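You operate a simulated robot arm through the tools that you are given. There is no shell and no other tool.

You are at the controls of a simulated robot arm. One attempt, no reset.

JOB
Move the lamp plug to the table strip's other socket and light the lamp.
Fine: strip off before the plug moves, on again after; drop nothing.

It is judged by the outcome, as a careful person would: the job done as asked, and still so three seconds after it is handed in. It fails if anything else is knocked over, pushed out of place, dropped, spilled or broken.

ROBOT AND FRAMES
A 7-joint arm with a three-finger gripper, fixed in place. Base frame: the origin is on the floor under the middle of its stand, x ahead of it, y to its left, z up. Units: mm, rad, N and s.
It reaches about 1342 mm from its shoulder. Its first joint turns from -2.897 to 2.897 rad. Payload 2.69 kg.
The tool frame sits at the grasp point between the pads (the TCP): z along the fingers, y along the line on which they close. The tips reach 30 mm beyond it. The gripper opens to 128 mm; its body begins 117 mm behind the TCP.
Orientation is that of the tool frame in the base frame, as [roll, pitch, yaw] about the fixed x, y, z axes, in that order (R = Rz(yaw) Ry(pitch) Rx(roll)). With the fingers straight down and closing along the base's y, the tool's x points along the base's -x, its y along +y and its z along -z.

CONTROLS
- The arm moves only by the tool move_arm. Its argument "deltas" is a list of rows, each a list of 3 entries, a list of its own where there are three numbers: the shift along the tool's x, y, z in mm, then the turn, a rotation vector about the tool's x, y, z in rad, then the opening, from 0 (shut) to 1 (fully open). In form: [[[x, y, z], [wx, wy, wz], jaw], ...]. A call has 1 to 20 rows; each row shifts and turns the commanded pose from where the row before left it, along the tool's axes as they then stand. Each row takes 0.2 s and may step no farther than 50 mm and 0.15 rad from the row before; otherwise, or with a gripper value out of range, the whole call is refused. A pose out of reach is approached as far as the arm can. The call stops where the force on the tool passes 40 N (or 10 N more than at its start, if that is more) or the arm is blocked; 0.2 s more then pass. The fingers move at their own pace (about 127 mm/s each) and stop on an object; they squeeze with about 26 N. The grip force told is the motor's: it shows also when the fingers shut on nothing. Time passes only in rows, and 0.2 s behind the last, so rows that do not move let the fingers close. The reply holds the time, the measured pose of the TCP, the force on the tool along the base axes, the opening and the grip force, in the units named above and with some noise, with the torque about the TCP (base axes, N m) and any sound that the robot's microphone picked up, and new pictures: "views" is both (left out), scene, wrist or none.
- Cameras (640 x 400 px; columns grow to the right, rows downward): "scene" is fixed at [48.9, 500.3, 1441.6]; the picture's right is [-0.20, -0.98, 0.00], its down [-0.67, 0.14, -0.73] and it looks along [0.71, -0.15, -0.68] (base axes); focal length 334 px, centre (320, 200). "wrist" rides on the gripper at [58, 54, -131] in the tool frame; the picture's right is [-0.68, 0.74, 0.00], its down [-0.62, -0.57, -0.55] and it looks along [-0.40, -0.37, 0.84] (tool axes); focal length 234 px, centre (320, 200). There is no depth. A picture from a camera that has moved, and an enlarged one, comes with that camera's place and axes in the base frame and with its lens.
- raise_lower(by): moves the trunk up (or, below 0, down) by that many mm; the arm rides with it, the base frame stays. It gives what a move gives, with no picture.
- close_up(camera, box): a new picture of the part [left, top, right, bottom] of that camera's present view, enlarged. The clock stands still meanwhile.
- close_job(): hands the job in; it is judged then, once.

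Nothing tells you positions but the pictures and the camera data. Unless the task says otherwise, let go and move clear before handing in.

The tools are called after "Emit:" by a JSON object that holds its "op" and its "data". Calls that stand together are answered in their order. move_arm: Moves the arm, as the interface text tells. Its arguments: {"type":"object","properties":{"deltas":{"type":"array","items":{"type":"array"}},"views":{"type":"string","enum":["both","scene","wrist","none"]}},"required":["deltas"]} The other tools are called the same way: raise_lower (by) moves the trunk up or down; close_up (camera, box) takes an enlarged picture of a part of a camera's view; close_job () hands the job in.

At the start:

```text
t: 0.0
eef_pos: [692.8, 89.7, 972.8]
orientation: [-3.141, -0.001, 3.141]
force: [-0.1, -0.3, -0.3]
ft_torque: [0.0, -0.01, 0.0]
finger_gap: 128.3
gripper_force: 0.1
trunk travel left (down, up): [-150.0, 200.0]
```

scene: 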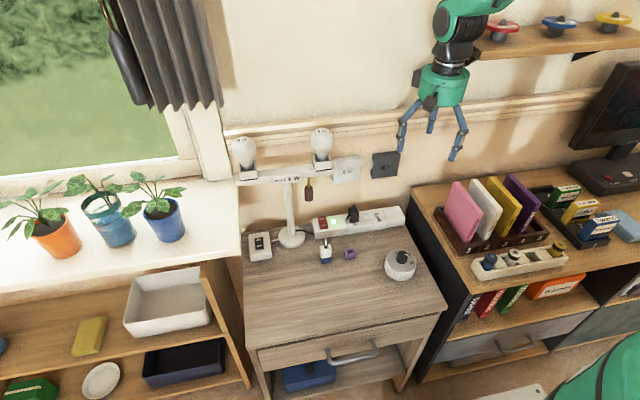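
wrist: 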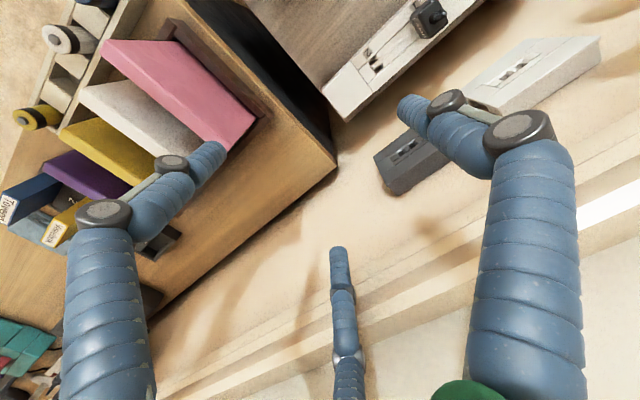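

I see a table with a power strip at its back (red switch, green light, a black plug in it), a lamp stand with two bulbs, and some small items. I'll take close-ups before moving.

Emit:
{"op": "close_up", "data": {"camera": "scene", "box": [220, 120, 440, 290]}}

Emit:
{"op": "close_up", "data": {"camera": "scene", "box": [295, 190, 415, 265]}}

Emit:
{"op": "close_up", "data": {"camera": "wrist", "box": [300, 0, 620, 200]}}

```text
2.35 times, centred on (330, 205) of scene
camera zoom: at [48.9, 500.3, 1441.6], right [-0.2, -0.98, 0.0], down [-0.67, 0.14, -0.73], along [0.71, -0.15, -0.68], focal length 785 px, centre (296, 188)
```

zoom: 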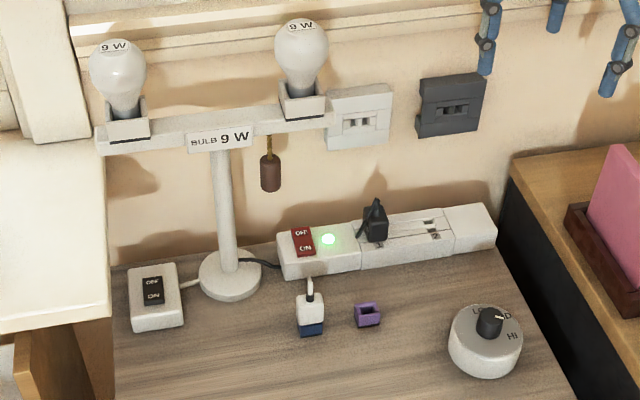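

```text
5.33 times, centred on (355, 228) of scene
camera zoom: at [48.9, 500.3, 1441.6], right [-0.2, -0.98, 0.0], down [-0.67, 0.14, -0.73], along [0.71, -0.15, -0.68], focal length 1779 px, centre (133, 53)
```

zoom: 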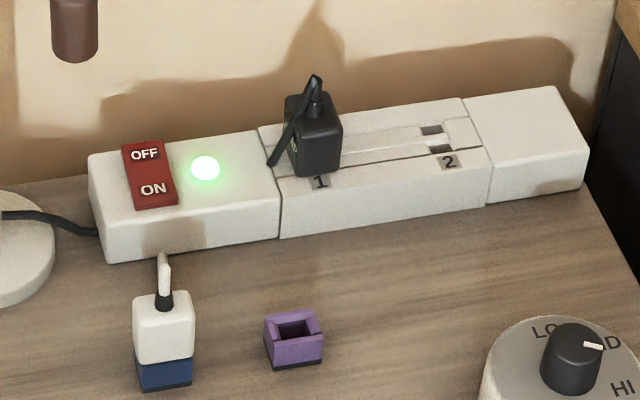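

```text
2.00 times, centred on (460, 100) of wrist
camera zoom: at [634.3, 143.6, 1102.8], right [0.68, 0.74, 0.0], down [0.62, -0.57, 0.55], along [0.4, -0.37, -0.84], focal length 468 px, centre (40, 400)
```

zoom: 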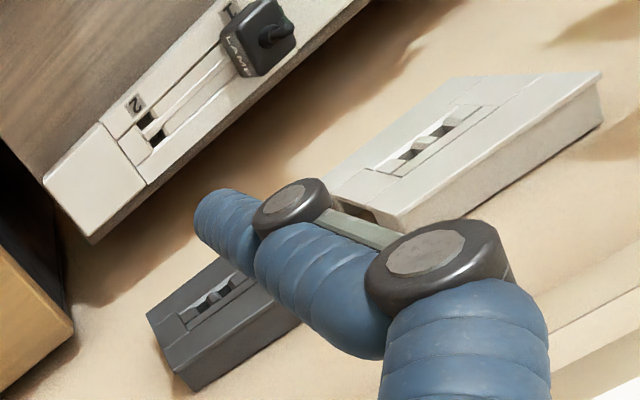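

The lamp plug (black, marked LAMP) sits in socket 1 at about (707, 254, 716). Socket 2 is free near (702, 186, 716), the red strip switch is near (707, 351, 716), and the lamp bar and a bulb hang above that switch. I'll back off and move left for a better wrist-camera view.

Emit:
{"op": "move_arm", "data": {"deltas": [[[30, 30, 0], [0, 0, 0], 1], [[30, 30, 0], [0, 0, 0], 1], [[30, 30, 0], [0, 0, 0], 1], [[30, 30, 0], [0, 0, 0], 1], [[30, 30, 0], [0, 0, 0], 1], [[0, 30, 0], [0, 0, 0], 1]]}}

Emit:
{"op": "close_up", "data": {"camera": "wrist", "box": [160, 0, 480, 200]}}

Emit:
{"op": "close_up", "data": {"camera": "scene", "box": [230, 215, 310, 265]}}

Emit:
{"op": "close_up", "data": {"camera": "scene", "box": [370, 235, 434, 285]}}

```text
t: 1.4
eef_pos: [539.6, 267.2, 973.6]
orientation: [-3.141, -0.001, -3.142]
force: [0.1, 0.6, -0.2]
ft_torque: [0.01, -0.03, -0.01]
finger_gap: 127.8
gripper_force: 0.0
trunk travel left (down, up): [-150.0, 200.0]
camera wrist: at [482.3, 322.1, 1104.6], right [0.68, 0.74, 0.0], down [0.62, -0.56, 0.55], along [0.4, -0.37, -0.84], focal length 234 px, centre (320, 200)
```

scene: 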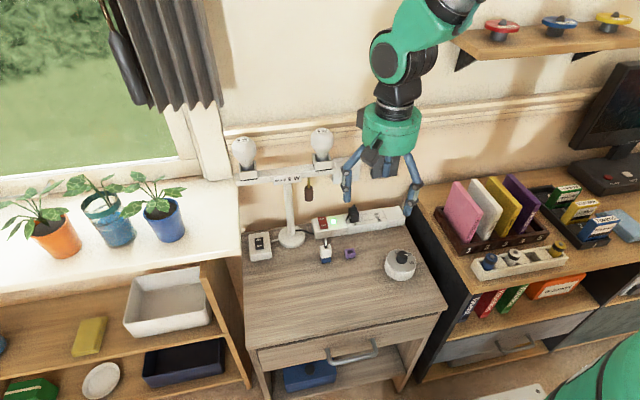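
wrist: 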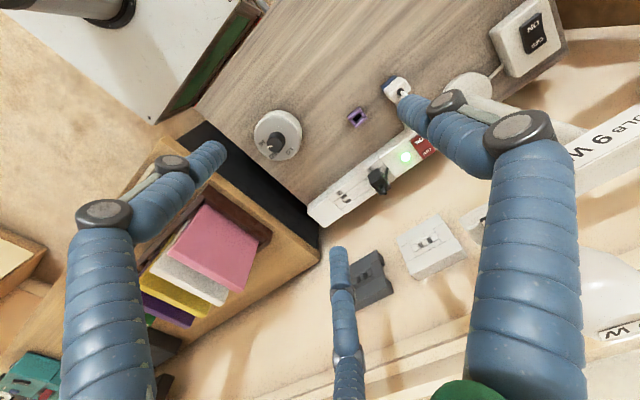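

```text
2.00 times, centred on (320, 100) of wrist
camera zoom: at [482.3, 322.1, 1104.6], right [0.68, 0.74, 0.0], down [0.62, -0.56, 0.55], along [0.4, -0.37, -0.84], focal length 468 px, centre (320, 400)
```

zoom: 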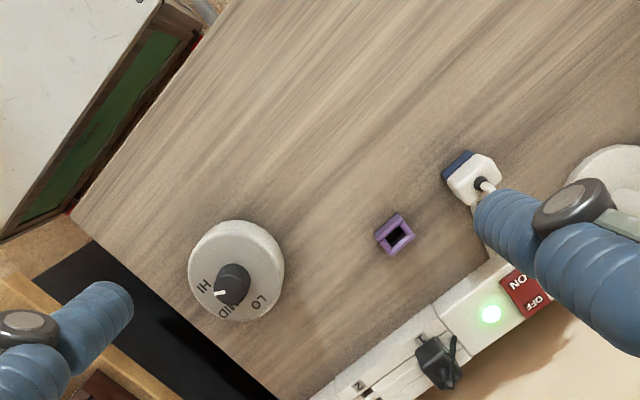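

```text
8.00 times, centred on (270, 240) of scene
camera zoom: at [48.9, 500.3, 1441.6], right [-0.2, -0.98, 0.0], down [-0.67, 0.14, -0.73], along [0.71, -0.15, -0.68], focal length 2669 px, centre (720, -120)
```

zoom: 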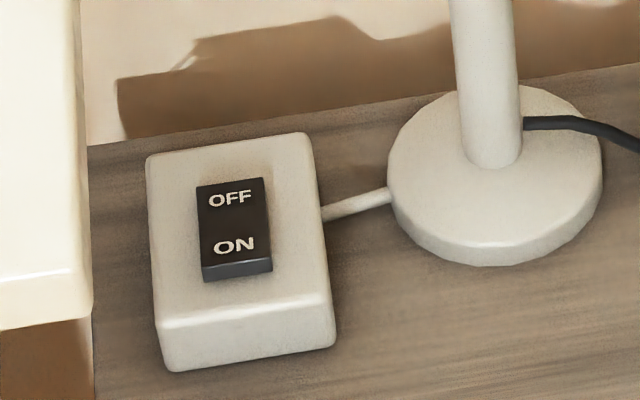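

```text
8.00 times, centred on (402, 260) of scene
camera zoom: at [48.9, 500.3, 1441.6], right [-0.2, -0.98, 0.0], down [-0.67, 0.14, -0.73], along [0.71, -0.15, -0.68], focal length 2669 px, centre (-336, -280)
```

zoom: 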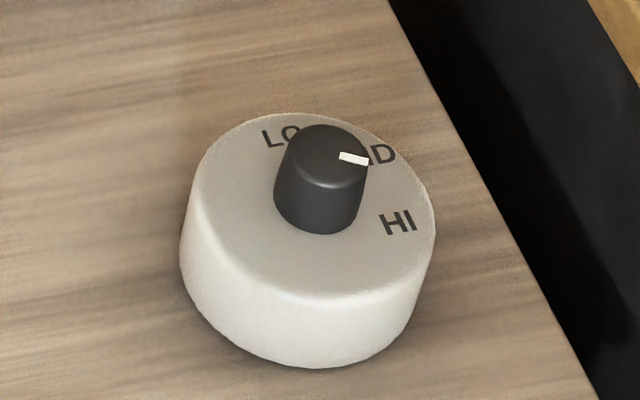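

The black rocker box wired to the lamp base seems to be at OFF (its ON end is raised), and the strip is on. I'll shut the fingers in free space to see their closed shape, which I need for pressing switches.

Emit:
{"op": "move_arm", "data": {"deltas": [[[0, 0, 0], [0, 0, 0], 0], [[0, 0, 0], [0, 0, 0], 0], [[0, 0, 0], [0, 0, 0], 0], [[0, 0, 0], [0, 0, 0], 0]]}}

Emit:
{"op": "close_up", "data": {"camera": "wrist", "box": [240, 60, 560, 260]}}

Emit:
{"op": "close_up", "data": {"camera": "scene", "box": [330, 100, 450, 225]}}

```text
t: 2.4
eef_pos: [540.7, 267.9, 973.6]
orientation: [-3.141, -0.001, 3.141]
force: [0.3, 0.0, 0.1]
ft_torque: [0.0, 0.01, -0.02]
finger_gap: 2.4
gripper_force: 25.9
trunk travel left (down, up): [-150.0, 200.0]
camera wrist: at [483.3, 321.9, 1104.3], right [0.68, 0.74, 0.0], down [0.62, -0.56, 0.55], along [0.4, -0.37, -0.84], focal length 234 px, centre (320, 200)
```

scene: 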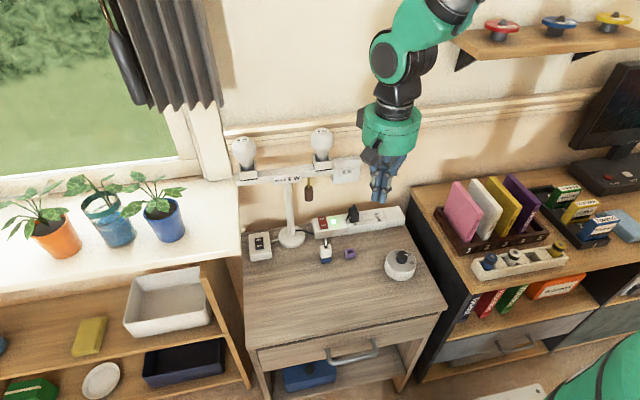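
wrist: 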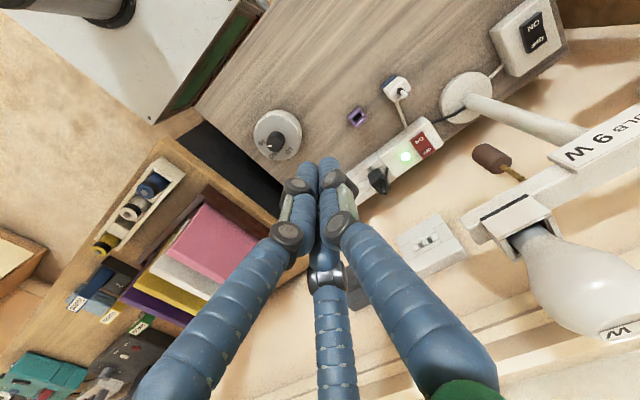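

```text
2.00 times, centred on (400, 160) of wrist
camera zoom: at [483.3, 321.9, 1104.3], right [0.68, 0.74, 0.0], down [0.62, -0.56, 0.55], along [0.4, -0.37, -0.84], focal length 468 px, centre (160, 280)
```

zoom: 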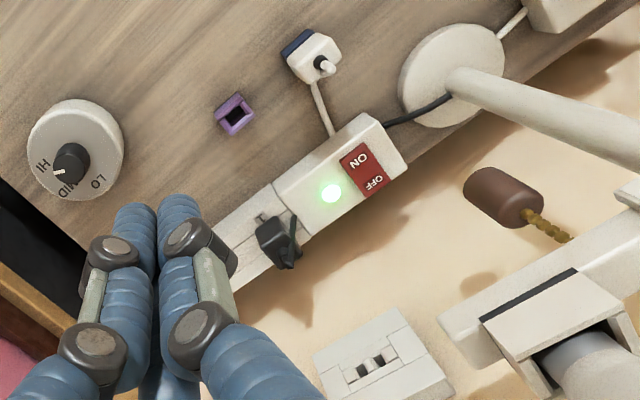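

```text
3.20 times, centred on (390, 162) of scene
camera zoom: at [48.9, 500.3, 1441.6], right [-0.2, -0.98, 0.0], down [-0.67, 0.14, -0.73], along [0.71, -0.15, -0.68], focal length 1068 px, centre (96, 320)
```

zoom: 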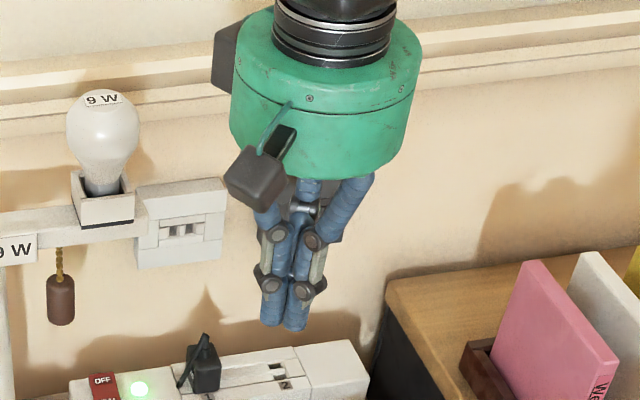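

Shut fingers give a clearer view. I'll zoom in on the strip, the red rocker, the plug and the black switch box from the wrist camera.

Emit:
{"op": "close_up", "data": {"camera": "wrist", "box": [340, 110, 460, 200]}}

Emit:
{"op": "close_up", "data": {"camera": "wrist", "box": [460, 0, 580, 90]}}

Emit:
{"op": "close_up", "data": {"camera": "scene", "box": [308, 200, 372, 240]}}

Emit:
{"op": "close_up", "data": {"camera": "scene", "box": [340, 195, 412, 240]}}

Emit:
{"op": "close_up", "data": {"camera": "scene", "box": [225, 125, 345, 205]}}

```text
4.44 times, centred on (400, 155) of wrist
camera zoom: at [483.3, 321.9, 1104.3], right [0.68, 0.74, 0.0], down [0.62, -0.56, 0.55], along [0.4, -0.37, -0.84], focal length 1041 px, centre (-36, 400)
```

zoom: 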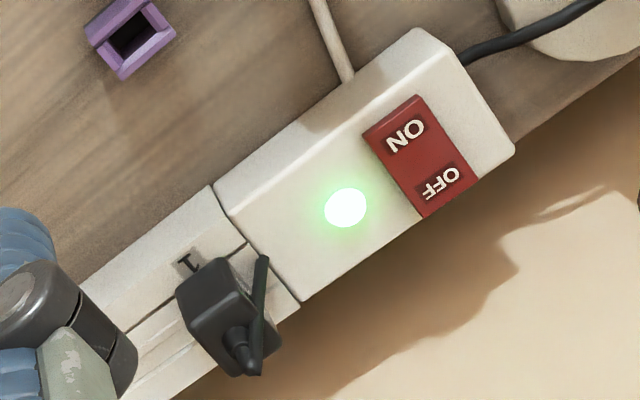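

```text
4.44 times, centred on (520, 45) of wrist
camera zoom: at [483.3, 321.9, 1104.3], right [0.68, 0.74, 0.0], down [0.62, -0.56, 0.55], along [0.4, -0.37, -0.84], focal length 1041 px, centre (-569, 889)
```

zoom: 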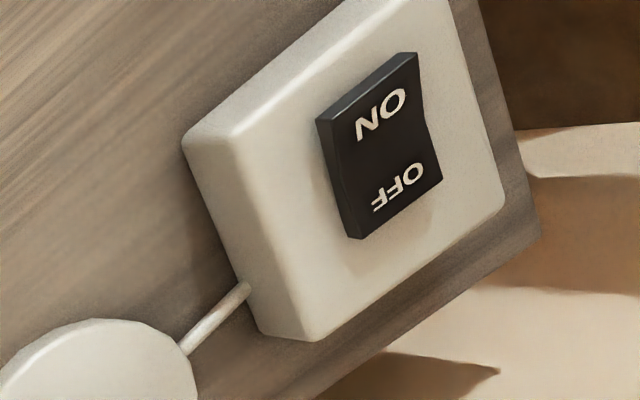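

```text
10.00 times, centred on (340, 220) of scene
camera zoom: at [48.9, 500.3, 1441.6], right [-0.2, -0.98, 0.0], down [-0.67, 0.14, -0.73], along [0.71, -0.15, -0.68], focal length 3336 px, centre (120, 0)
```

zoom: 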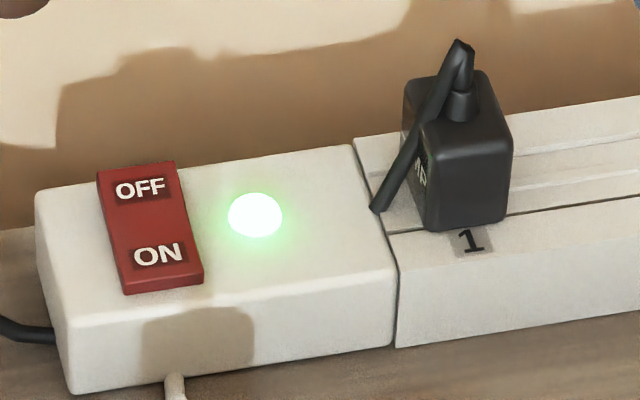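

```text
8.89 times, centred on (376, 218) of scene
camera zoom: at [48.9, 500.3, 1441.6], right [-0.2, -0.98, 0.0], down [-0.67, 0.14, -0.73], along [0.71, -0.15, -0.68], focal length 2966 px, centre (-178, 44)
```

zoom: 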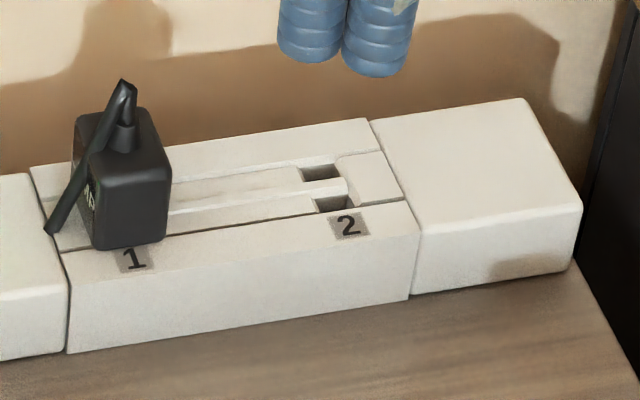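

```text
5.00 times, centred on (285, 165) of scene
camera zoom: at [48.9, 500.3, 1441.6], right [-0.2, -0.98, 0.0], down [-0.67, 0.14, -0.73], along [0.71, -0.15, -0.68], focal length 1668 px, centre (495, 375)
```

zoom: 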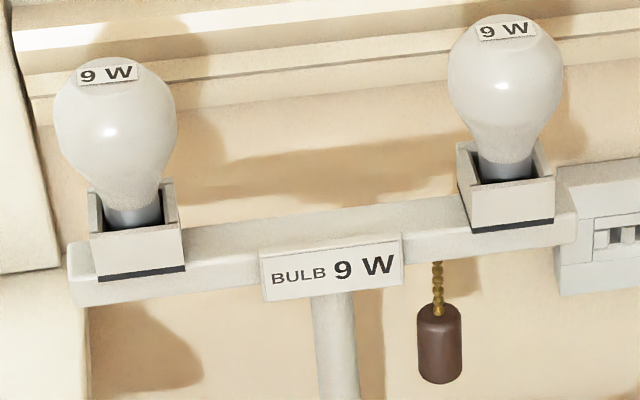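

The strip top is at z≈720. The red rocker spans x≈678–725 at y≈357 with its OFF end at the back, the plug body is centred near (699, 263), and socket 2 is near (699, 191). The lamp bar hangs over the rocker at z≈900, so I'll pitch the hand 45° to reach in from the front.

Emit:
{"op": "move_arm", "data": {"deltas": [[[0, 0, 0], [0, -0.131, 0], 0], [[0, 0, 0], [0, -0.131, 0], 0], [[0, 0, 0], [0, -0.131, 0], 0], [[0, 0, 0], [0, -0.131, 0], 0], [[0, 0, 0], [0, -0.131, 0], 0], [[0, 0, 0], [0, -0.131, 0], 0], [[0, 0, 0], [0, 0, 0], 0]]}}

```text
t: 4.0
eef_pos: [541.0, 269.8, 972.3]
orientation: [-3.141, 0.788, -3.141]
force: [0.1, -0.1, -0.1]
ft_torque: [-0.05, 0.0, -0.03]
finger_gap: 2.5
gripper_force: 25.7
trunk travel left (down, up): [-150.0, 200.0]
camera wrist: at [408.8, 323.6, 1022.6], right [0.48, 0.74, 0.48], down [0.05, -0.57, 0.82], along [0.88, -0.37, -0.3], focal length 234 px, centre (320, 200)
```

scene: 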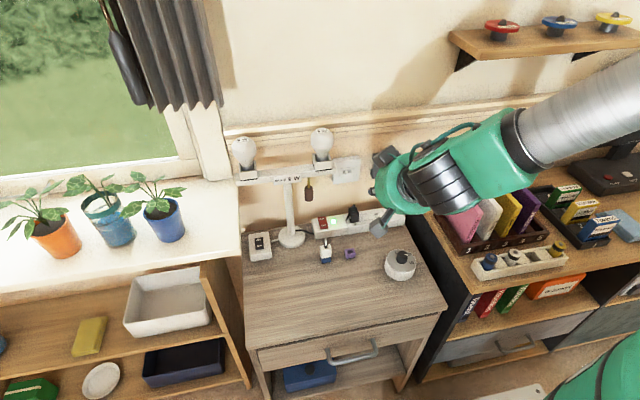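
wrist: 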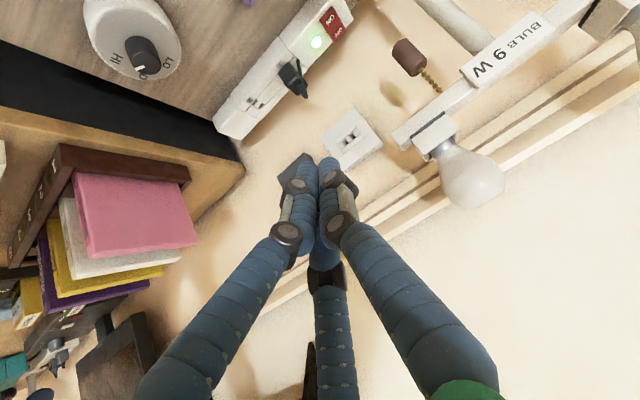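

The hand is pitched 45° and clear of everything. Next I'll go to a stand-off in front of the red rocker, about 100 mm back from its OFF end.

Emit:
{"op": "move_arm", "data": {"deltas": [[[7.1, 18.4, 33.7], [0, 0, 0], 0], [[7.1, 18.4, 33.7], [0, 0, 0], 0], [[7.1, 18.4, 33.7], [0, 0, 0], 0], [[7.1, 18.4, 33.7], [0, 0, 0], 0], [[7.1, 18.4, 33.7], [0, 0, 0], 0], [[0, 0, 0], [0, 0, 0], 0]]}}

Emit:
{"op": "close_up", "data": {"camera": "wrist", "box": [220, 40, 420, 190]}}

```text
t: 5.4
eef_pos: [638.2, 360.7, 825.7]
orientation: [-3.141, 0.786, -3.14]
force: [-0.2, 0.1, -0.1]
ft_torque: [0.0, -0.01, -0.02]
finger_gap: 2.2
gripper_force: 26.3
trunk travel left (down, up): [-150.0, 200.0]
camera wrist: at [504.9, 414.3, 877.4], right [0.48, 0.74, 0.48], down [0.05, -0.57, 0.82], along [0.88, -0.37, -0.3], focal length 234 px, centre (320, 200)
```

scene: 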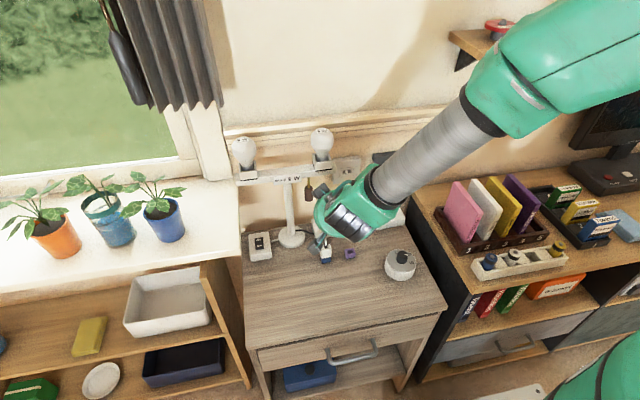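
wrist: 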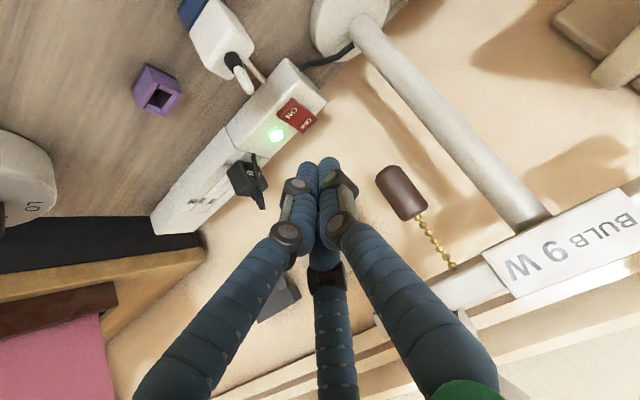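

```text
2.67 times, centred on (320, 115) of wrist
camera zoom: at [504.9, 414.3, 877.4], right [0.48, 0.74, 0.48], down [0.05, -0.57, 0.82], along [0.88, -0.37, -0.3], focal length 624 px, centre (320, 427)
```

zoom: 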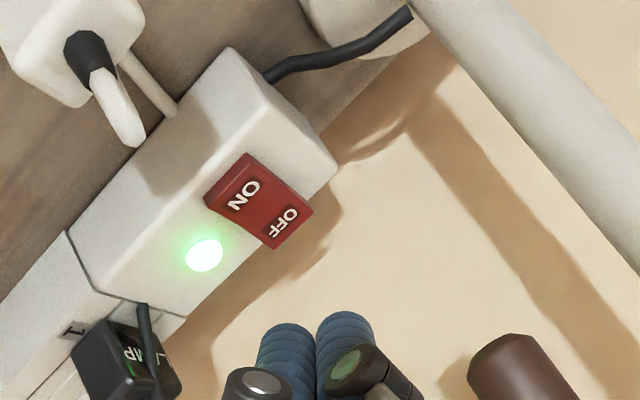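

The rocker's OFF label is near (718, 357, 722). I'll advance along the finger axis to about 25 mm short of contact and check alignment.

Emit:
{"op": "move_arm", "data": {"deltas": [[[1.2, 0.3, 25.7], [0, 0, 0], 0], [[1.2, 0.3, 25.7], [0, 0, 0], 0], [[1.2, 0.3, 25.7], [0, 0, 0], 0], [[0, 0, 0], [0, 0, 0], 0]]}}

Emit:
{"op": "close_up", "data": {"camera": "wrist", "box": [240, 70, 400, 190]}}

Emit:
{"op": "close_up", "data": {"camera": "scene", "box": [270, 150, 430, 270]}}

```text
t: 6.4
eef_pos: [689.6, 361.2, 769.9]
orientation: [3.141, 0.786, -3.142]
force: [0.7, 0.1, -0.2]
ft_torque: [0.0, 0.05, -0.02]
finger_gap: 2.3
gripper_force: 25.4
trunk travel left (down, up): [-150.0, 200.0]
camera wrist: at [556.8, 415.3, 820.7], right [0.48, 0.74, 0.48], down [0.05, -0.57, 0.82], along [0.88, -0.37, -0.31], focal length 234 px, centre (320, 200)
```

scene: 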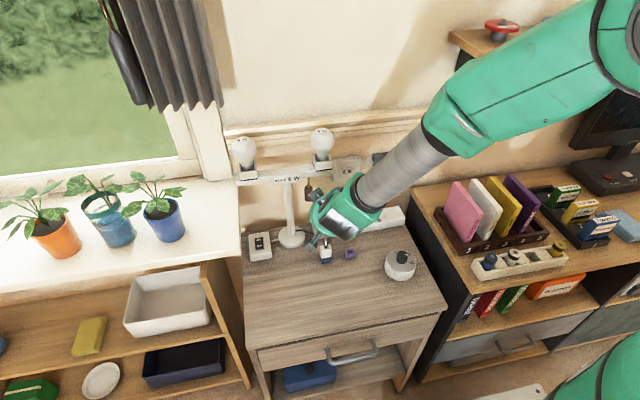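
wrist: 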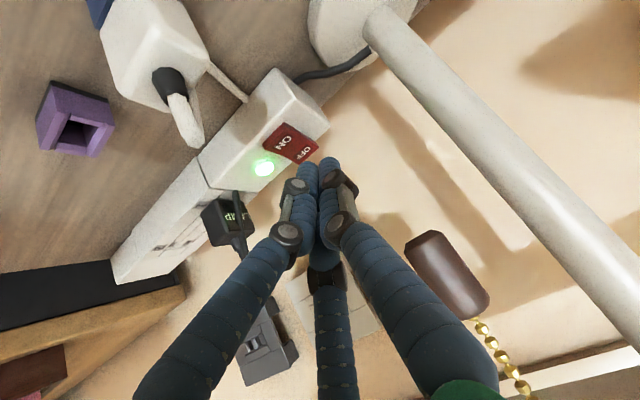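

```text
3.33 times, centred on (320, 130) of wrist
camera zoom: at [556.8, 415.3, 820.7], right [0.48, 0.74, 0.48], down [0.05, -0.57, 0.82], along [0.88, -0.37, -0.31], focal length 781 px, centre (320, 433)
```

zoom: 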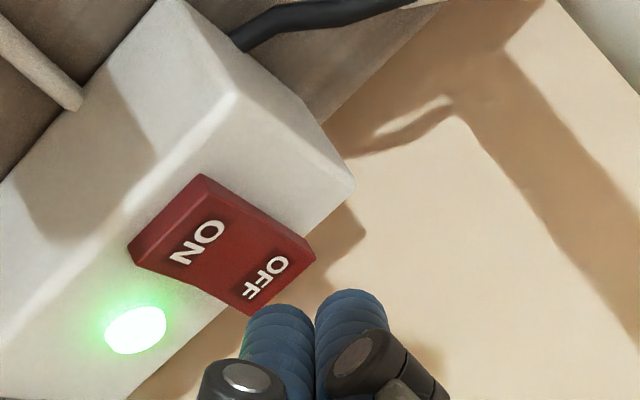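

```text
3.33 times, centred on (350, 210) of scene
camera zoom: at [48.9, 500.3, 1441.6], right [-0.2, -0.98, 0.0], down [-0.67, 0.14, -0.73], along [0.71, -0.15, -0.68], focal length 1112 px, centre (220, 167)
```

zoom: 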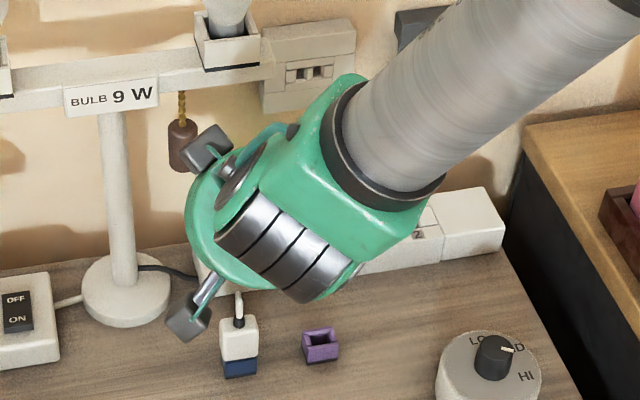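

The rocker is right below the fingertips. To keep the hand farther from the charger below and the lamp bar above, I'll yaw the hand about 0.3 rad around its tip, then look again.

Emit:
{"op": "move_arm", "data": {"deltas": [[[0, 0, 0], [-0.0708, 0, -0.0707], 0], [[0, 0, 0], [-0.0708, 0, -0.0707], 0], [[0, 0, 0], [-0.0708, 0, -0.0707], 0], [[0, 0, 0], [0, 0, 0], 0]]}}

Emit:
{"op": "close_up", "data": {"camera": "wrist", "box": [240, 70, 400, 190]}}

Emit:
{"op": "close_up", "data": {"camera": "scene", "box": [270, 150, 430, 270]}}

```text
t: 7.4
eef_pos: [687.9, 361.3, 770.6]
orientation: [-3.14, 0.786, -2.839]
force: [-0.5, -0.1, 0.0]
ft_torque: [0.03, 0.0, 0.03]
finger_gap: 2.1
gripper_force: 26.2
trunk travel left (down, up): [-150.0, 200.0]
camera wrist: at [545.4, 373.4, 821.9], right [0.24, 0.84, 0.48], down [0.21, -0.53, 0.82], along [0.95, -0.09, -0.3], focal length 234 px, centre (320, 200)
```

scene: 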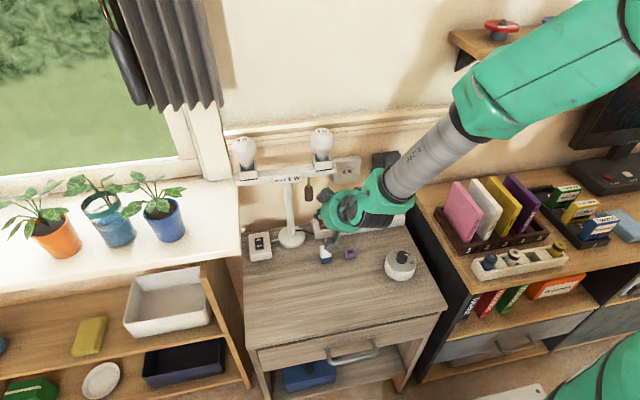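
wrist: 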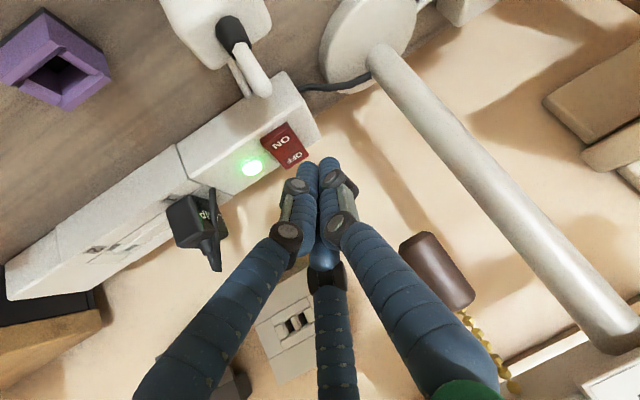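

```text
3.33 times, centred on (320, 130) of wrist
camera zoom: at [545.4, 373.4, 821.9], right [0.24, 0.84, 0.48], down [0.21, -0.53, 0.82], along [0.95, -0.09, -0.3], focal length 781 px, centre (320, 433)
```

zoom: 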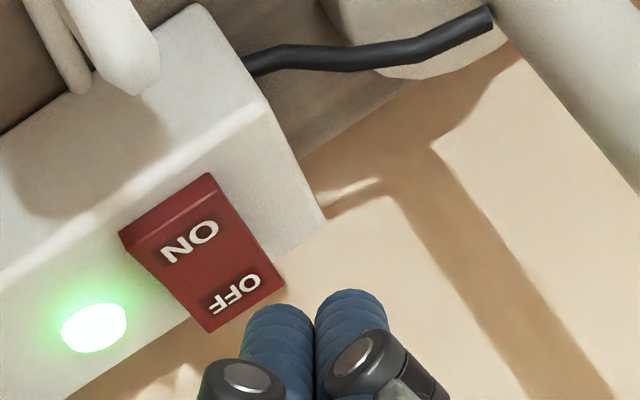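

```text
3.33 times, centred on (350, 210) of scene
camera zoom: at [48.9, 500.3, 1441.6], right [-0.2, -0.98, 0.0], down [-0.67, 0.14, -0.73], along [0.71, -0.15, -0.68], focal length 1112 px, centre (220, 167)
```

zoom: 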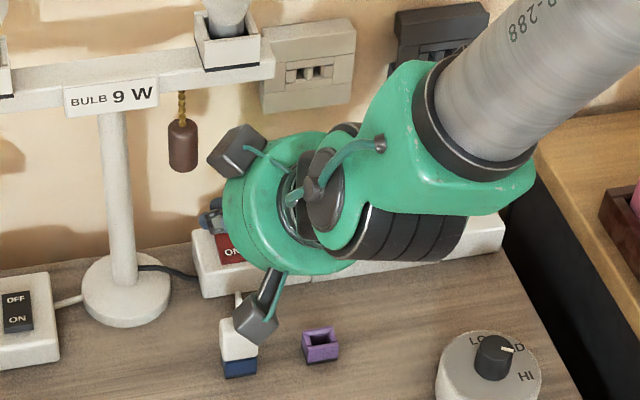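

Clearances are better now: the OFF half is at about (717, 356) and the rocker spans x 679–725. I'll move in to just above the OFF end.

Emit:
{"op": "move_arm", "data": {"deltas": [[[-0.9, -4.5, 10.6], [0, 0, 0], 0], [[-1.0, -4.6, 10.6], [0, 0, 0], 0], [[0, 0, 0], [0, 0, 0], 0]], "views": "wrist"}}

Emit:
{"op": "close_up", "data": {"camera": "wrist", "box": [240, 90, 400, 210]}}

Emit:
{"op": "close_up", "data": {"camera": "scene", "box": [270, 150, 430, 270]}}

```text
t: 8.2
eef_pos: [705.9, 357.9, 758.0]
orientation: [-3.141, 0.784, -2.841]
force: [0.4, 0.2, -0.8]
ft_torque: [0.02, 0.04, 0.0]
finger_gap: 2.3
gripper_force: 26.4
trunk travel left (down, up): [-150.0, 200.0]
camera wrist: at [563.7, 370.1, 808.6], right [0.24, 0.84, 0.48], down [0.21, -0.53, 0.82], along [0.95, -0.09, -0.3], focal length 234 px, centre (320, 200)
```

wrist: 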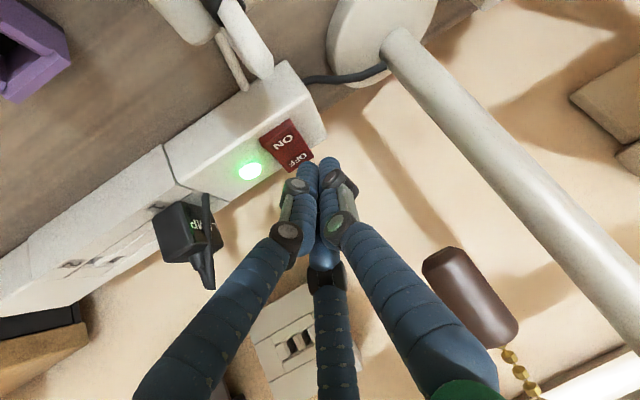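

```text
3.33 times, centred on (320, 150) of wrist
camera zoom: at [563.7, 370.1, 808.6], right [0.24, 0.84, 0.48], down [0.21, -0.53, 0.82], along [0.95, -0.09, -0.3], focal length 781 px, centre (320, 367)
```

zoom: 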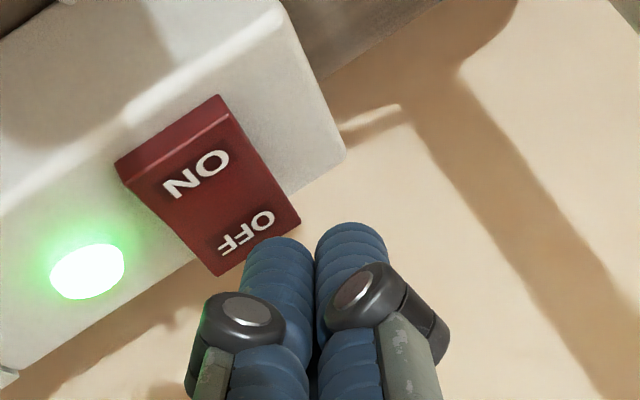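

```text
3.33 times, centred on (350, 210) of scene
camera zoom: at [48.9, 500.3, 1441.6], right [-0.2, -0.98, 0.0], down [-0.67, 0.14, -0.73], along [0.71, -0.15, -0.68], focal length 1112 px, centre (220, 167)
```

zoom: 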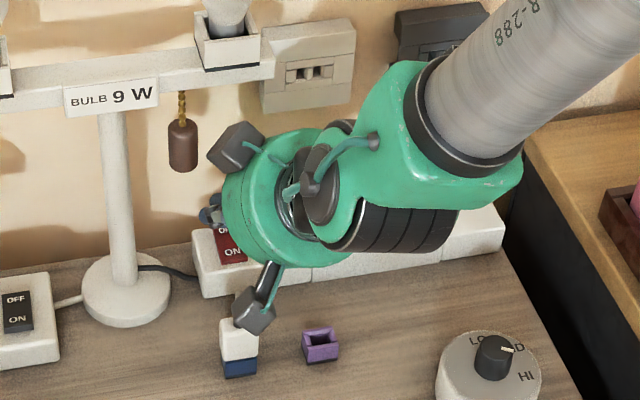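

The front fingertip sits just over the OFF end. I'll press straight down in small steps and watch the force.

Emit:
{"op": "move_arm", "data": {"deltas": [[[1.8, 0, 1.8], [0, 0, 0], 0], [[1.8, 0, 1.8], [0, 0, 0], 0], [[1.8, 0, 1.8], [0, 0, 0], 0]], "views": "wrist"}}

Emit:
{"op": "close_up", "data": {"camera": "wrist", "box": [240, 90, 400, 210]}}

```text
t: 9.0
eef_pos: [707.3, 359.3, 752.2]
orientation: [-3.141, 0.789, -2.841]
force: [0.6, -1.9, 11.3]
ft_torque: [-0.08, -0.11, -0.03]
finger_gap: 2.3
gripper_force: 25.6
trunk travel left (down, up): [-150.0, 200.0]
camera wrist: at [564.2, 371.0, 801.9], right [0.24, 0.84, 0.48], down [0.21, -0.53, 0.82], along [0.95, -0.09, -0.3], focal length 234 px, centre (320, 200)
```

wrist: 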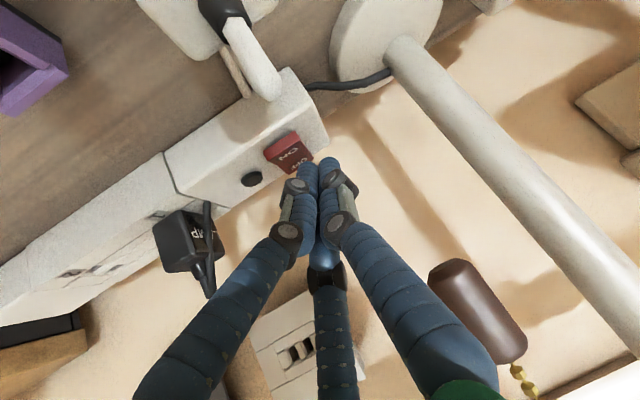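

```text
3.33 times, centred on (320, 150) of wrist
camera zoom: at [564.2, 371.0, 801.9], right [0.24, 0.84, 0.48], down [0.21, -0.53, 0.82], along [0.95, -0.09, -0.3], focal length 781 px, centre (320, 367)
```

zoom: 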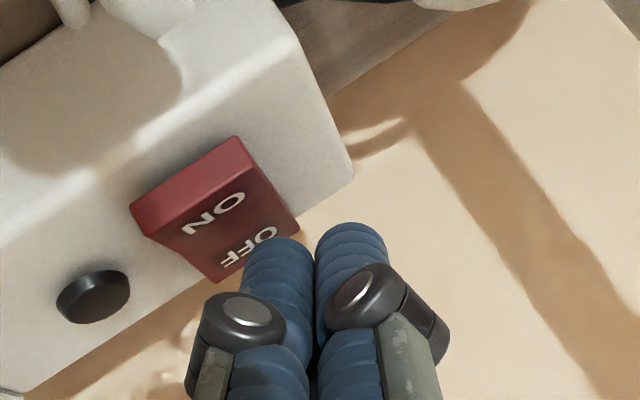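

The green light went out and the rocker has tipped to OFF, so the strip is off. By comparison, the lamp's black rocker box is also at OFF. Next I'll back straight out along the finger axis.

Emit:
{"op": "move_arm", "data": {"deltas": [[[-2, 0, -12], [0, 0, 0], 0], [[0, 0, -30], [0, 0, 0], 0], [[0, 0, -35], [0, 0, 0], 0], [[0, 0, -35], [0, 0, 0], 0], [[0, -20, -20], [0, 0, 0], 0], [[0, -30, -20], [0, 0, 0], 0.35], [[0, 0, 0], [0, 0, 0], 0.35]]}}

Emit:
{"op": "close_up", "data": {"camera": "scene", "box": [300, 190, 420, 265]}}

Emit:
{"op": "close_up", "data": {"camera": "wrist", "box": [200, 40, 440, 190]}}

```text
t: 10.6
eef_pos: [621.2, 280.5, 859.3]
orientation: [-3.141, 0.787, -2.842]
force: [-0.7, -0.1, 0.5]
ft_torque: [0.02, 0.0, 0.01]
finger_gap: 44.9
gripper_force: 0.0
trunk travel left (down, up): [-150.0, 200.0]
camera wrist: at [477.5, 291.1, 910.6], right [0.24, 0.84, 0.48], down [0.21, -0.53, 0.82], along [0.95, -0.09, -0.3], focal length 234 px, centre (320, 200)
```

scene: 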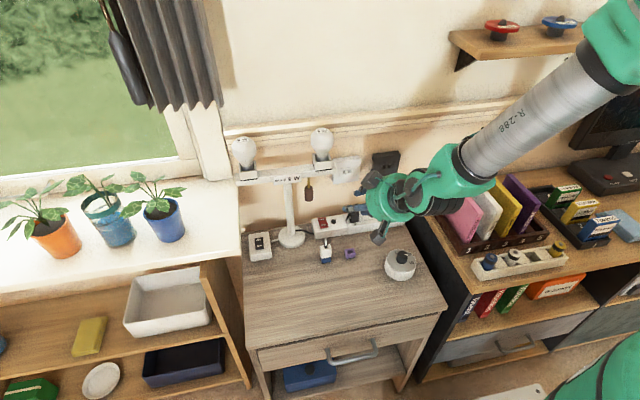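
wrist: 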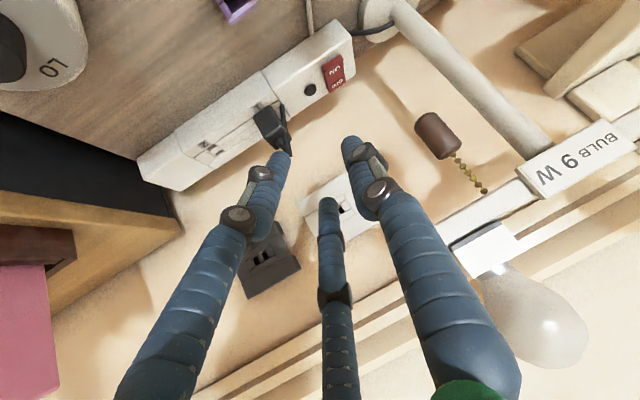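

```text
5.33 times, centred on (360, 228) of scene
camera zoom: at [48.9, 500.3, 1441.6], right [-0.2, -0.98, 0.0], down [-0.67, 0.14, -0.73], along [0.71, -0.15, -0.68], focal length 1779 px, centre (107, 53)
```

zoom: 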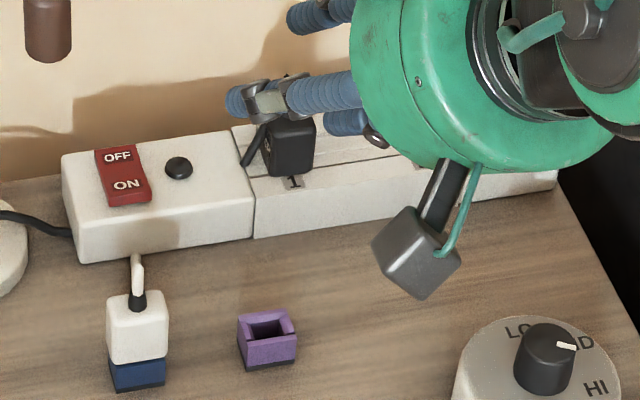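

```text
2.67 times, centred on (320, 115) of wrist
camera zoom: at [477.5, 291.1, 910.6], right [0.24, 0.84, 0.48], down [0.21, -0.53, 0.82], along [0.95, -0.09, -0.3], focal length 624 px, centre (320, 427)
```

zoom: 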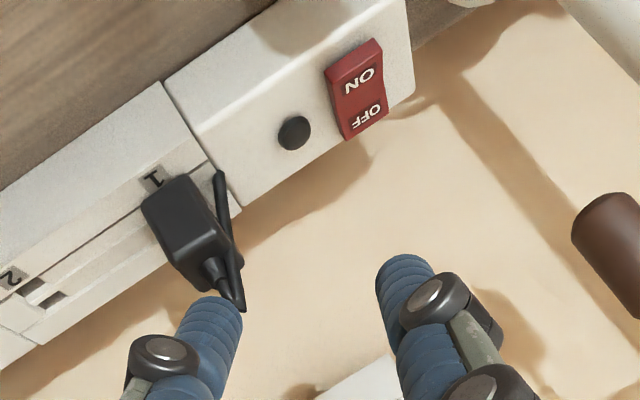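

The three fingers close evenly at 120°, and the plug's cord stub runs down its left side. I'll grip with the thumb in front and the other two behind, with only a slight tilt to stay clear of the wall and cord. First I'll back off and reorient in free space.

Emit:
{"op": "move_arm", "data": {"deltas": [[[3.6, -5.1, -32.7], [0, 0, 0], 0.45], [[3.7, -5.1, -32.7], [0, 0, 0], 0.45], [[0, 0, 0], [0, 0.131, 0], 0.45], [[0, 0, 0], [0, 0.131, 0], 0.45], [[0, 0, 0], [0, 0.131, 0], 0.45], [[0, 0, 0], [0, 0.131, 0], 0.45], [[0, 0, 0], [0, 0.131, 0], 0.45], [[0, 0, 0], [0, 0.131, 0], 0.45], [[0, 0, 0], [0, 0, 0], 0.45]], "views": "scene"}}

```text
t: 12.6
eef_pos: [585.2, 241.6, 906.1]
orientation: [-3.088, 0.19, -2.849]
force: [-2.4, -1.9, -9.6]
ft_torque: [0.18, -0.58, 0.06]
finger_gap: 57.7
gripper_force: 0.0
out of reach, approached as far as the arm can: row 6, 7, 8
trunk travel left (down, up): [-150.0, 200.0]
```

scene: 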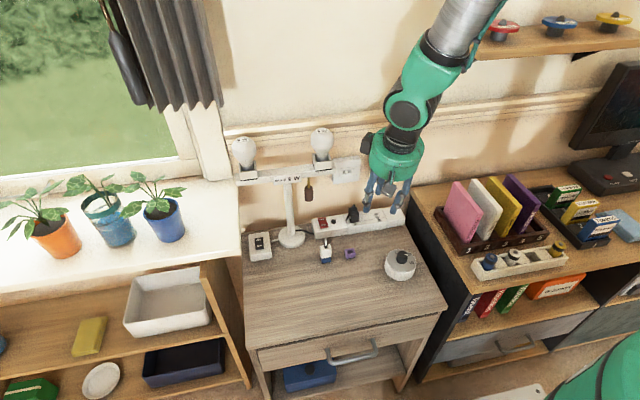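

The arm couldn't fully reach that upright pose (a joint limit, I think). I'll pause a moment to see how it settles.

Emit:
{"op": "move_arm", "data": {"deltas": [[[0, 0, 0], [0, 0, 0], 0.45], [[0, 0, 0], [0, 0, 0], 0.45]]}}

```text
t: 13.2
eef_pos: [586.0, 241.0, 899.6]
orientation: [-3.088, 0.185, -2.847]
force: [0.2, 0.9, 0.4]
ft_torque: [-0.03, 0.03, -0.02]
finger_gap: 57.6
gripper_force: 0.0
trunk travel left (down, up): [-150.0, 200.0]
camera wrist: at [490.7, 276.1, 1014.6], right [0.43, 0.9, 0.08], down [0.63, -0.37, 0.68], along [0.64, -0.24, -0.73], focal length 234 px, centre (320, 200)
```

scene: 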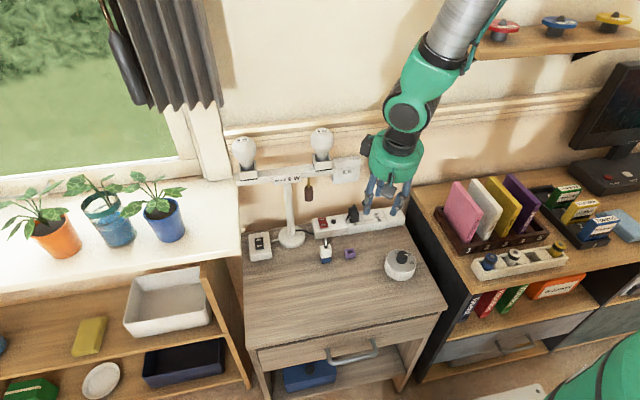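
wrist: 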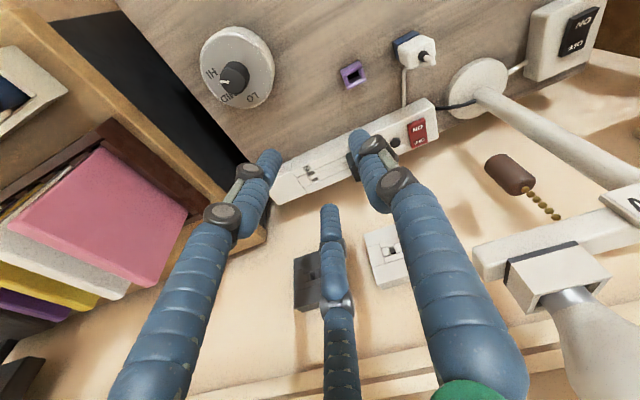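

It settled tilted slightly forward, which is close to the tilt I want for gripping anyway. I'll add the small forward tilt and then turn about the finger axis so the thumb faces the front.

Emit:
{"op": "move_arm", "data": {"deltas": [[[0, 0, 0], [0.031, -0.1, 0], 0.45], [[0, 0, 0], [0.031, -0.1, 0], 0.45], [[0, 0, 0], [0.031, -0.1, 0], 0.45], [[0, 0, 0], [0, 0, -0.1325], 0.45], [[0, 0, 0], [0, 0, -0.1325], 0.45], [[0, 0, 0], [0, 0, 0], 0.45], [[0, 0, 0], [0, 0, 0], 0.45]]}}

```text
t: 14.8
eef_pos: [584.8, 241.8, 900.0]
orientation: [-2.886, 0.382, -2.535]
force: [0.2, -0.3, -1.6]
ft_torque: [-0.03, 0.03, -0.02]
finger_gap: 57.4
gripper_force: 0.0
trunk travel left (down, up): [-150.0, 200.0]
camera wrist: at [457.7, 256.6, 982.9], right [0.17, 0.98, 0.08], down [0.5, -0.15, 0.85], along [0.85, -0.1, -0.51], focal length 234 px, centre (320, 200)
```

scene: 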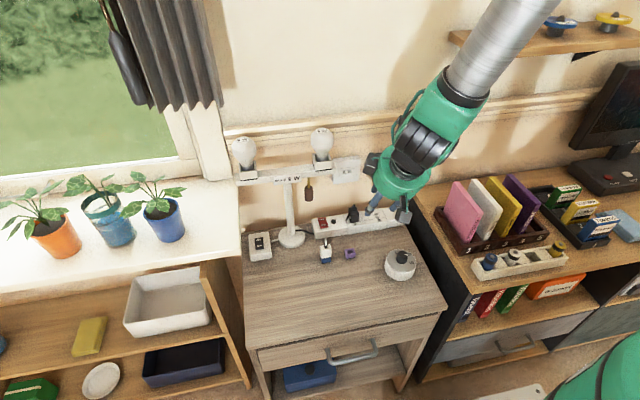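
wrist: 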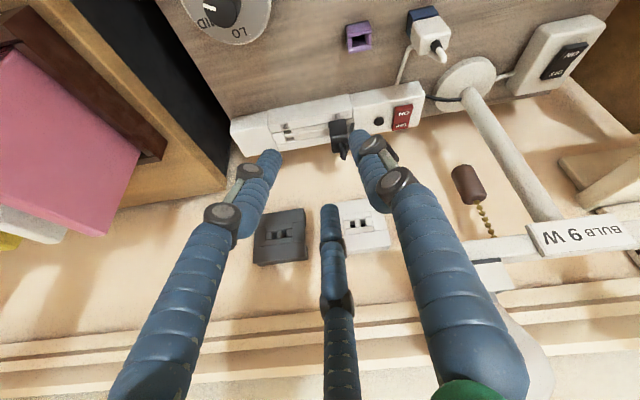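

The tilt is 26° in the right plane. I'll continue turning about the finger axis to bring the thumb round to the front.

Emit:
{"op": "move_arm", "data": {"deltas": [[[0, 0, 0], [0, 0, -0.134], 0.45], [[0, 0, 0], [0, 0, -0.134], 0.45], [[0, 0, 0], [0, 0, -0.134], 0.45], [[0, 0, 0], [0, 0, -0.134], 0.45], [[0, 0, 0], [0, 0, -0.134], 0.45], [[0, 0, 0], [0, 0, -0.134], 0.45], [[0, 0, 0], [0, 0, 0], 0.45]]}}

```text
t: 16.4
eef_pos: [585.7, 241.4, 901.0]
orientation: [-2.692, 0.089, -1.76]
force: [-0.6, -0.2, -0.2]
ft_torque: [0.01, 0.0, 0.02]
finger_gap: 57.6
gripper_force: 0.2
trunk travel left (down, up): [-150.0, 200.0]
camera wrist: at [469.7, 195.3, 988.5], right [-0.52, 0.81, -0.26], down [0.37, 0.49, 0.79], along [0.77, 0.32, -0.55], focal length 234 px, centre (320, 200)
```

scene: 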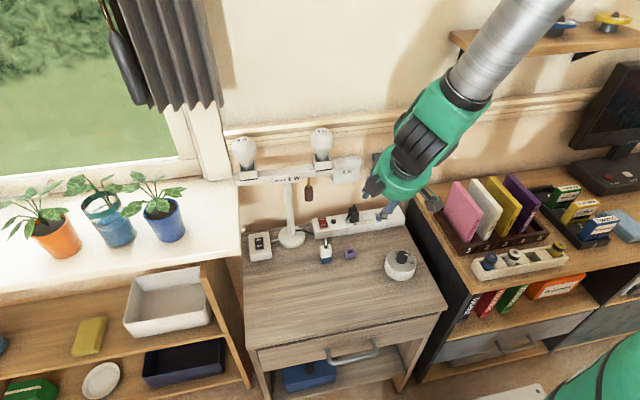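
wrist: 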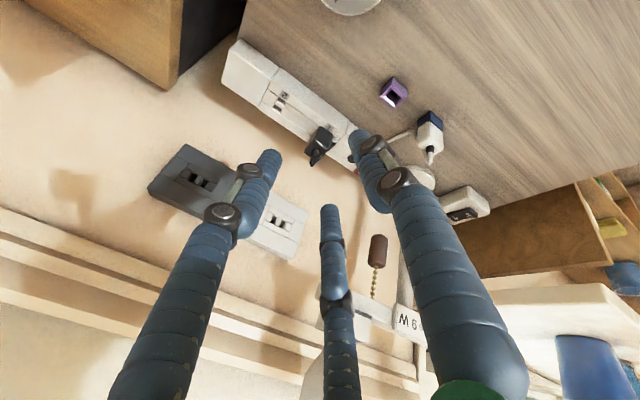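

The thumb now faces front. I'll move above the plug, then ease the tilt toward about 14° and see whether the arm allows it there.

Emit:
{"op": "move_arm", "data": {"deltas": [[[-10.1, -14.4, 26.9], [0, 0, 0], 0.45], [[-10.1, -14.4, 26.9], [0, 0, 0], 0.45], [[-10.1, -14.4, 26.9], [0, 0, 0], 0.45], [[0, 0, 0], [-0.104, 0.022, 0], 0.45], [[0, 0, 0], [-0.104, 0.022, 0], 0.45], [[0, 0, 0], [0, 0, 0], 0.45]]}}

Emit:
{"op": "close_up", "data": {"camera": "scene", "box": [290, 130, 450, 250]}}

```text
t: 17.8
eef_pos: [664.0, 261.8, 849.4]
orientation: [-2.904, 0.048, -1.776]
force: [0.9, -0.3, 1.4]
ft_torque: [-0.05, 0.18, 0.01]
finger_gap: 57.8
gripper_force: 0.0
trunk travel left (down, up): [-150.0, 200.0]
camera wrist: at [570.5, 216.7, 960.4], right [-0.56, 0.82, -0.14], down [0.53, 0.48, 0.7], along [0.64, 0.32, -0.7], focal length 234 px, centre (320, 200)
```

scene: 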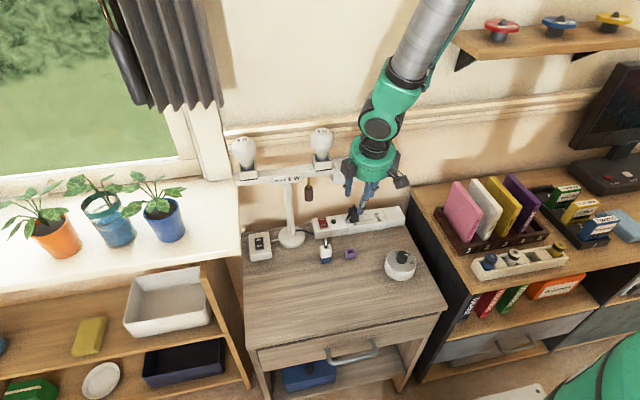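
wrist: 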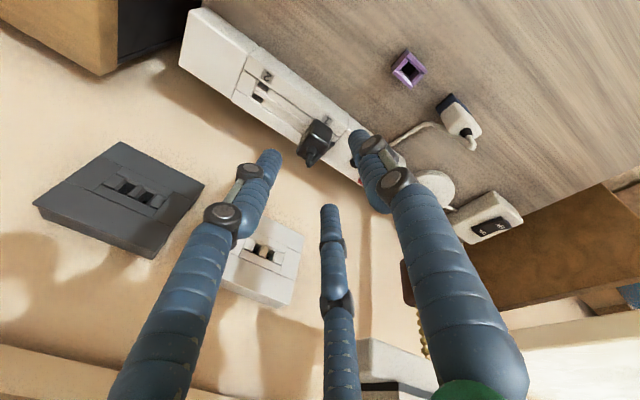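

```text
3.33 times, centred on (370, 190) of scene
camera zoom: at [48.9, 500.3, 1441.6], right [-0.2, -0.98, 0.0], down [-0.67, 0.14, -0.73], along [0.71, -0.15, -0.68], focal length 1112 px, centre (153, 233)
```

zoom: 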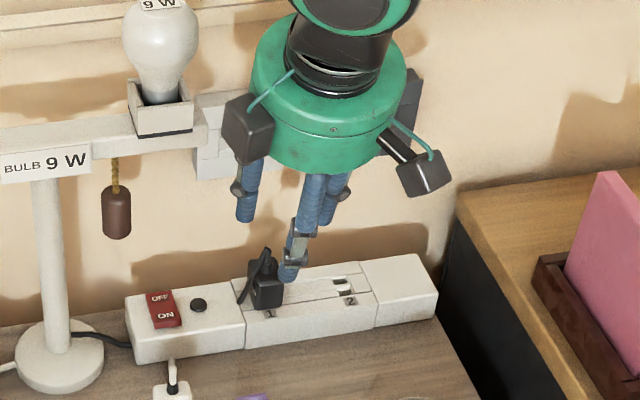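

The tilt is now about 14° with no reach trouble. I'll zoom in on the plug and socket 2 to pin down their positions.

Emit:
{"op": "close_up", "data": {"camera": "wrist", "box": [230, 60, 390, 180]}}

Emit:
{"op": "close_up", "data": {"camera": "scene", "box": [330, 195, 410, 245]}}

```text
3.33 times, centred on (310, 120) of wrist
camera zoom: at [570.5, 216.7, 960.4], right [-0.56, 0.82, -0.14], down [0.53, 0.48, 0.7], along [0.64, 0.32, -0.7], focal length 781 px, centre (353, 467)
```

zoom: 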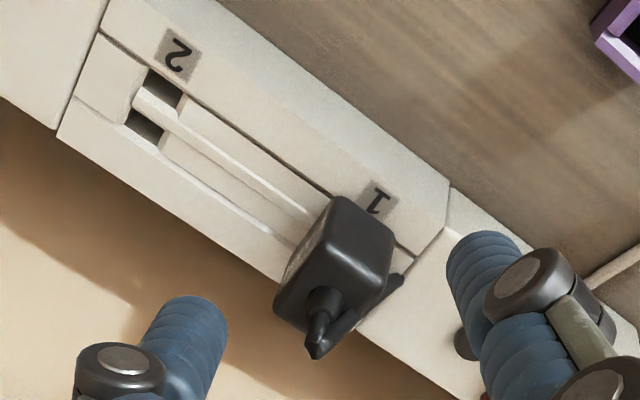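

```text
8.00 times, centred on (370, 220) of scene
camera zoom: at [48.9, 500.3, 1441.6], right [-0.2, -0.98, 0.0], down [-0.67, 0.14, -0.73], along [0.71, -0.15, -0.68], focal length 2669 px, centre (-80, 40)
```

zoom: 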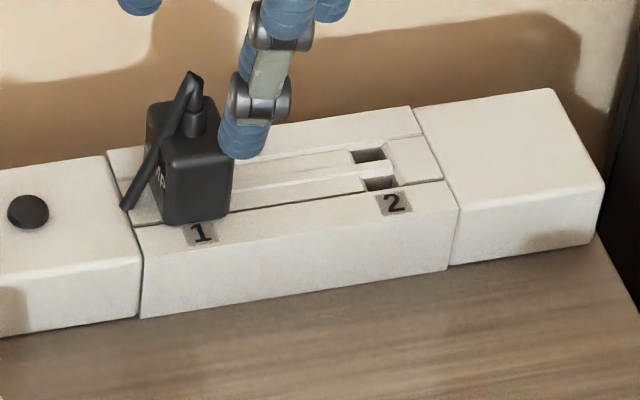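

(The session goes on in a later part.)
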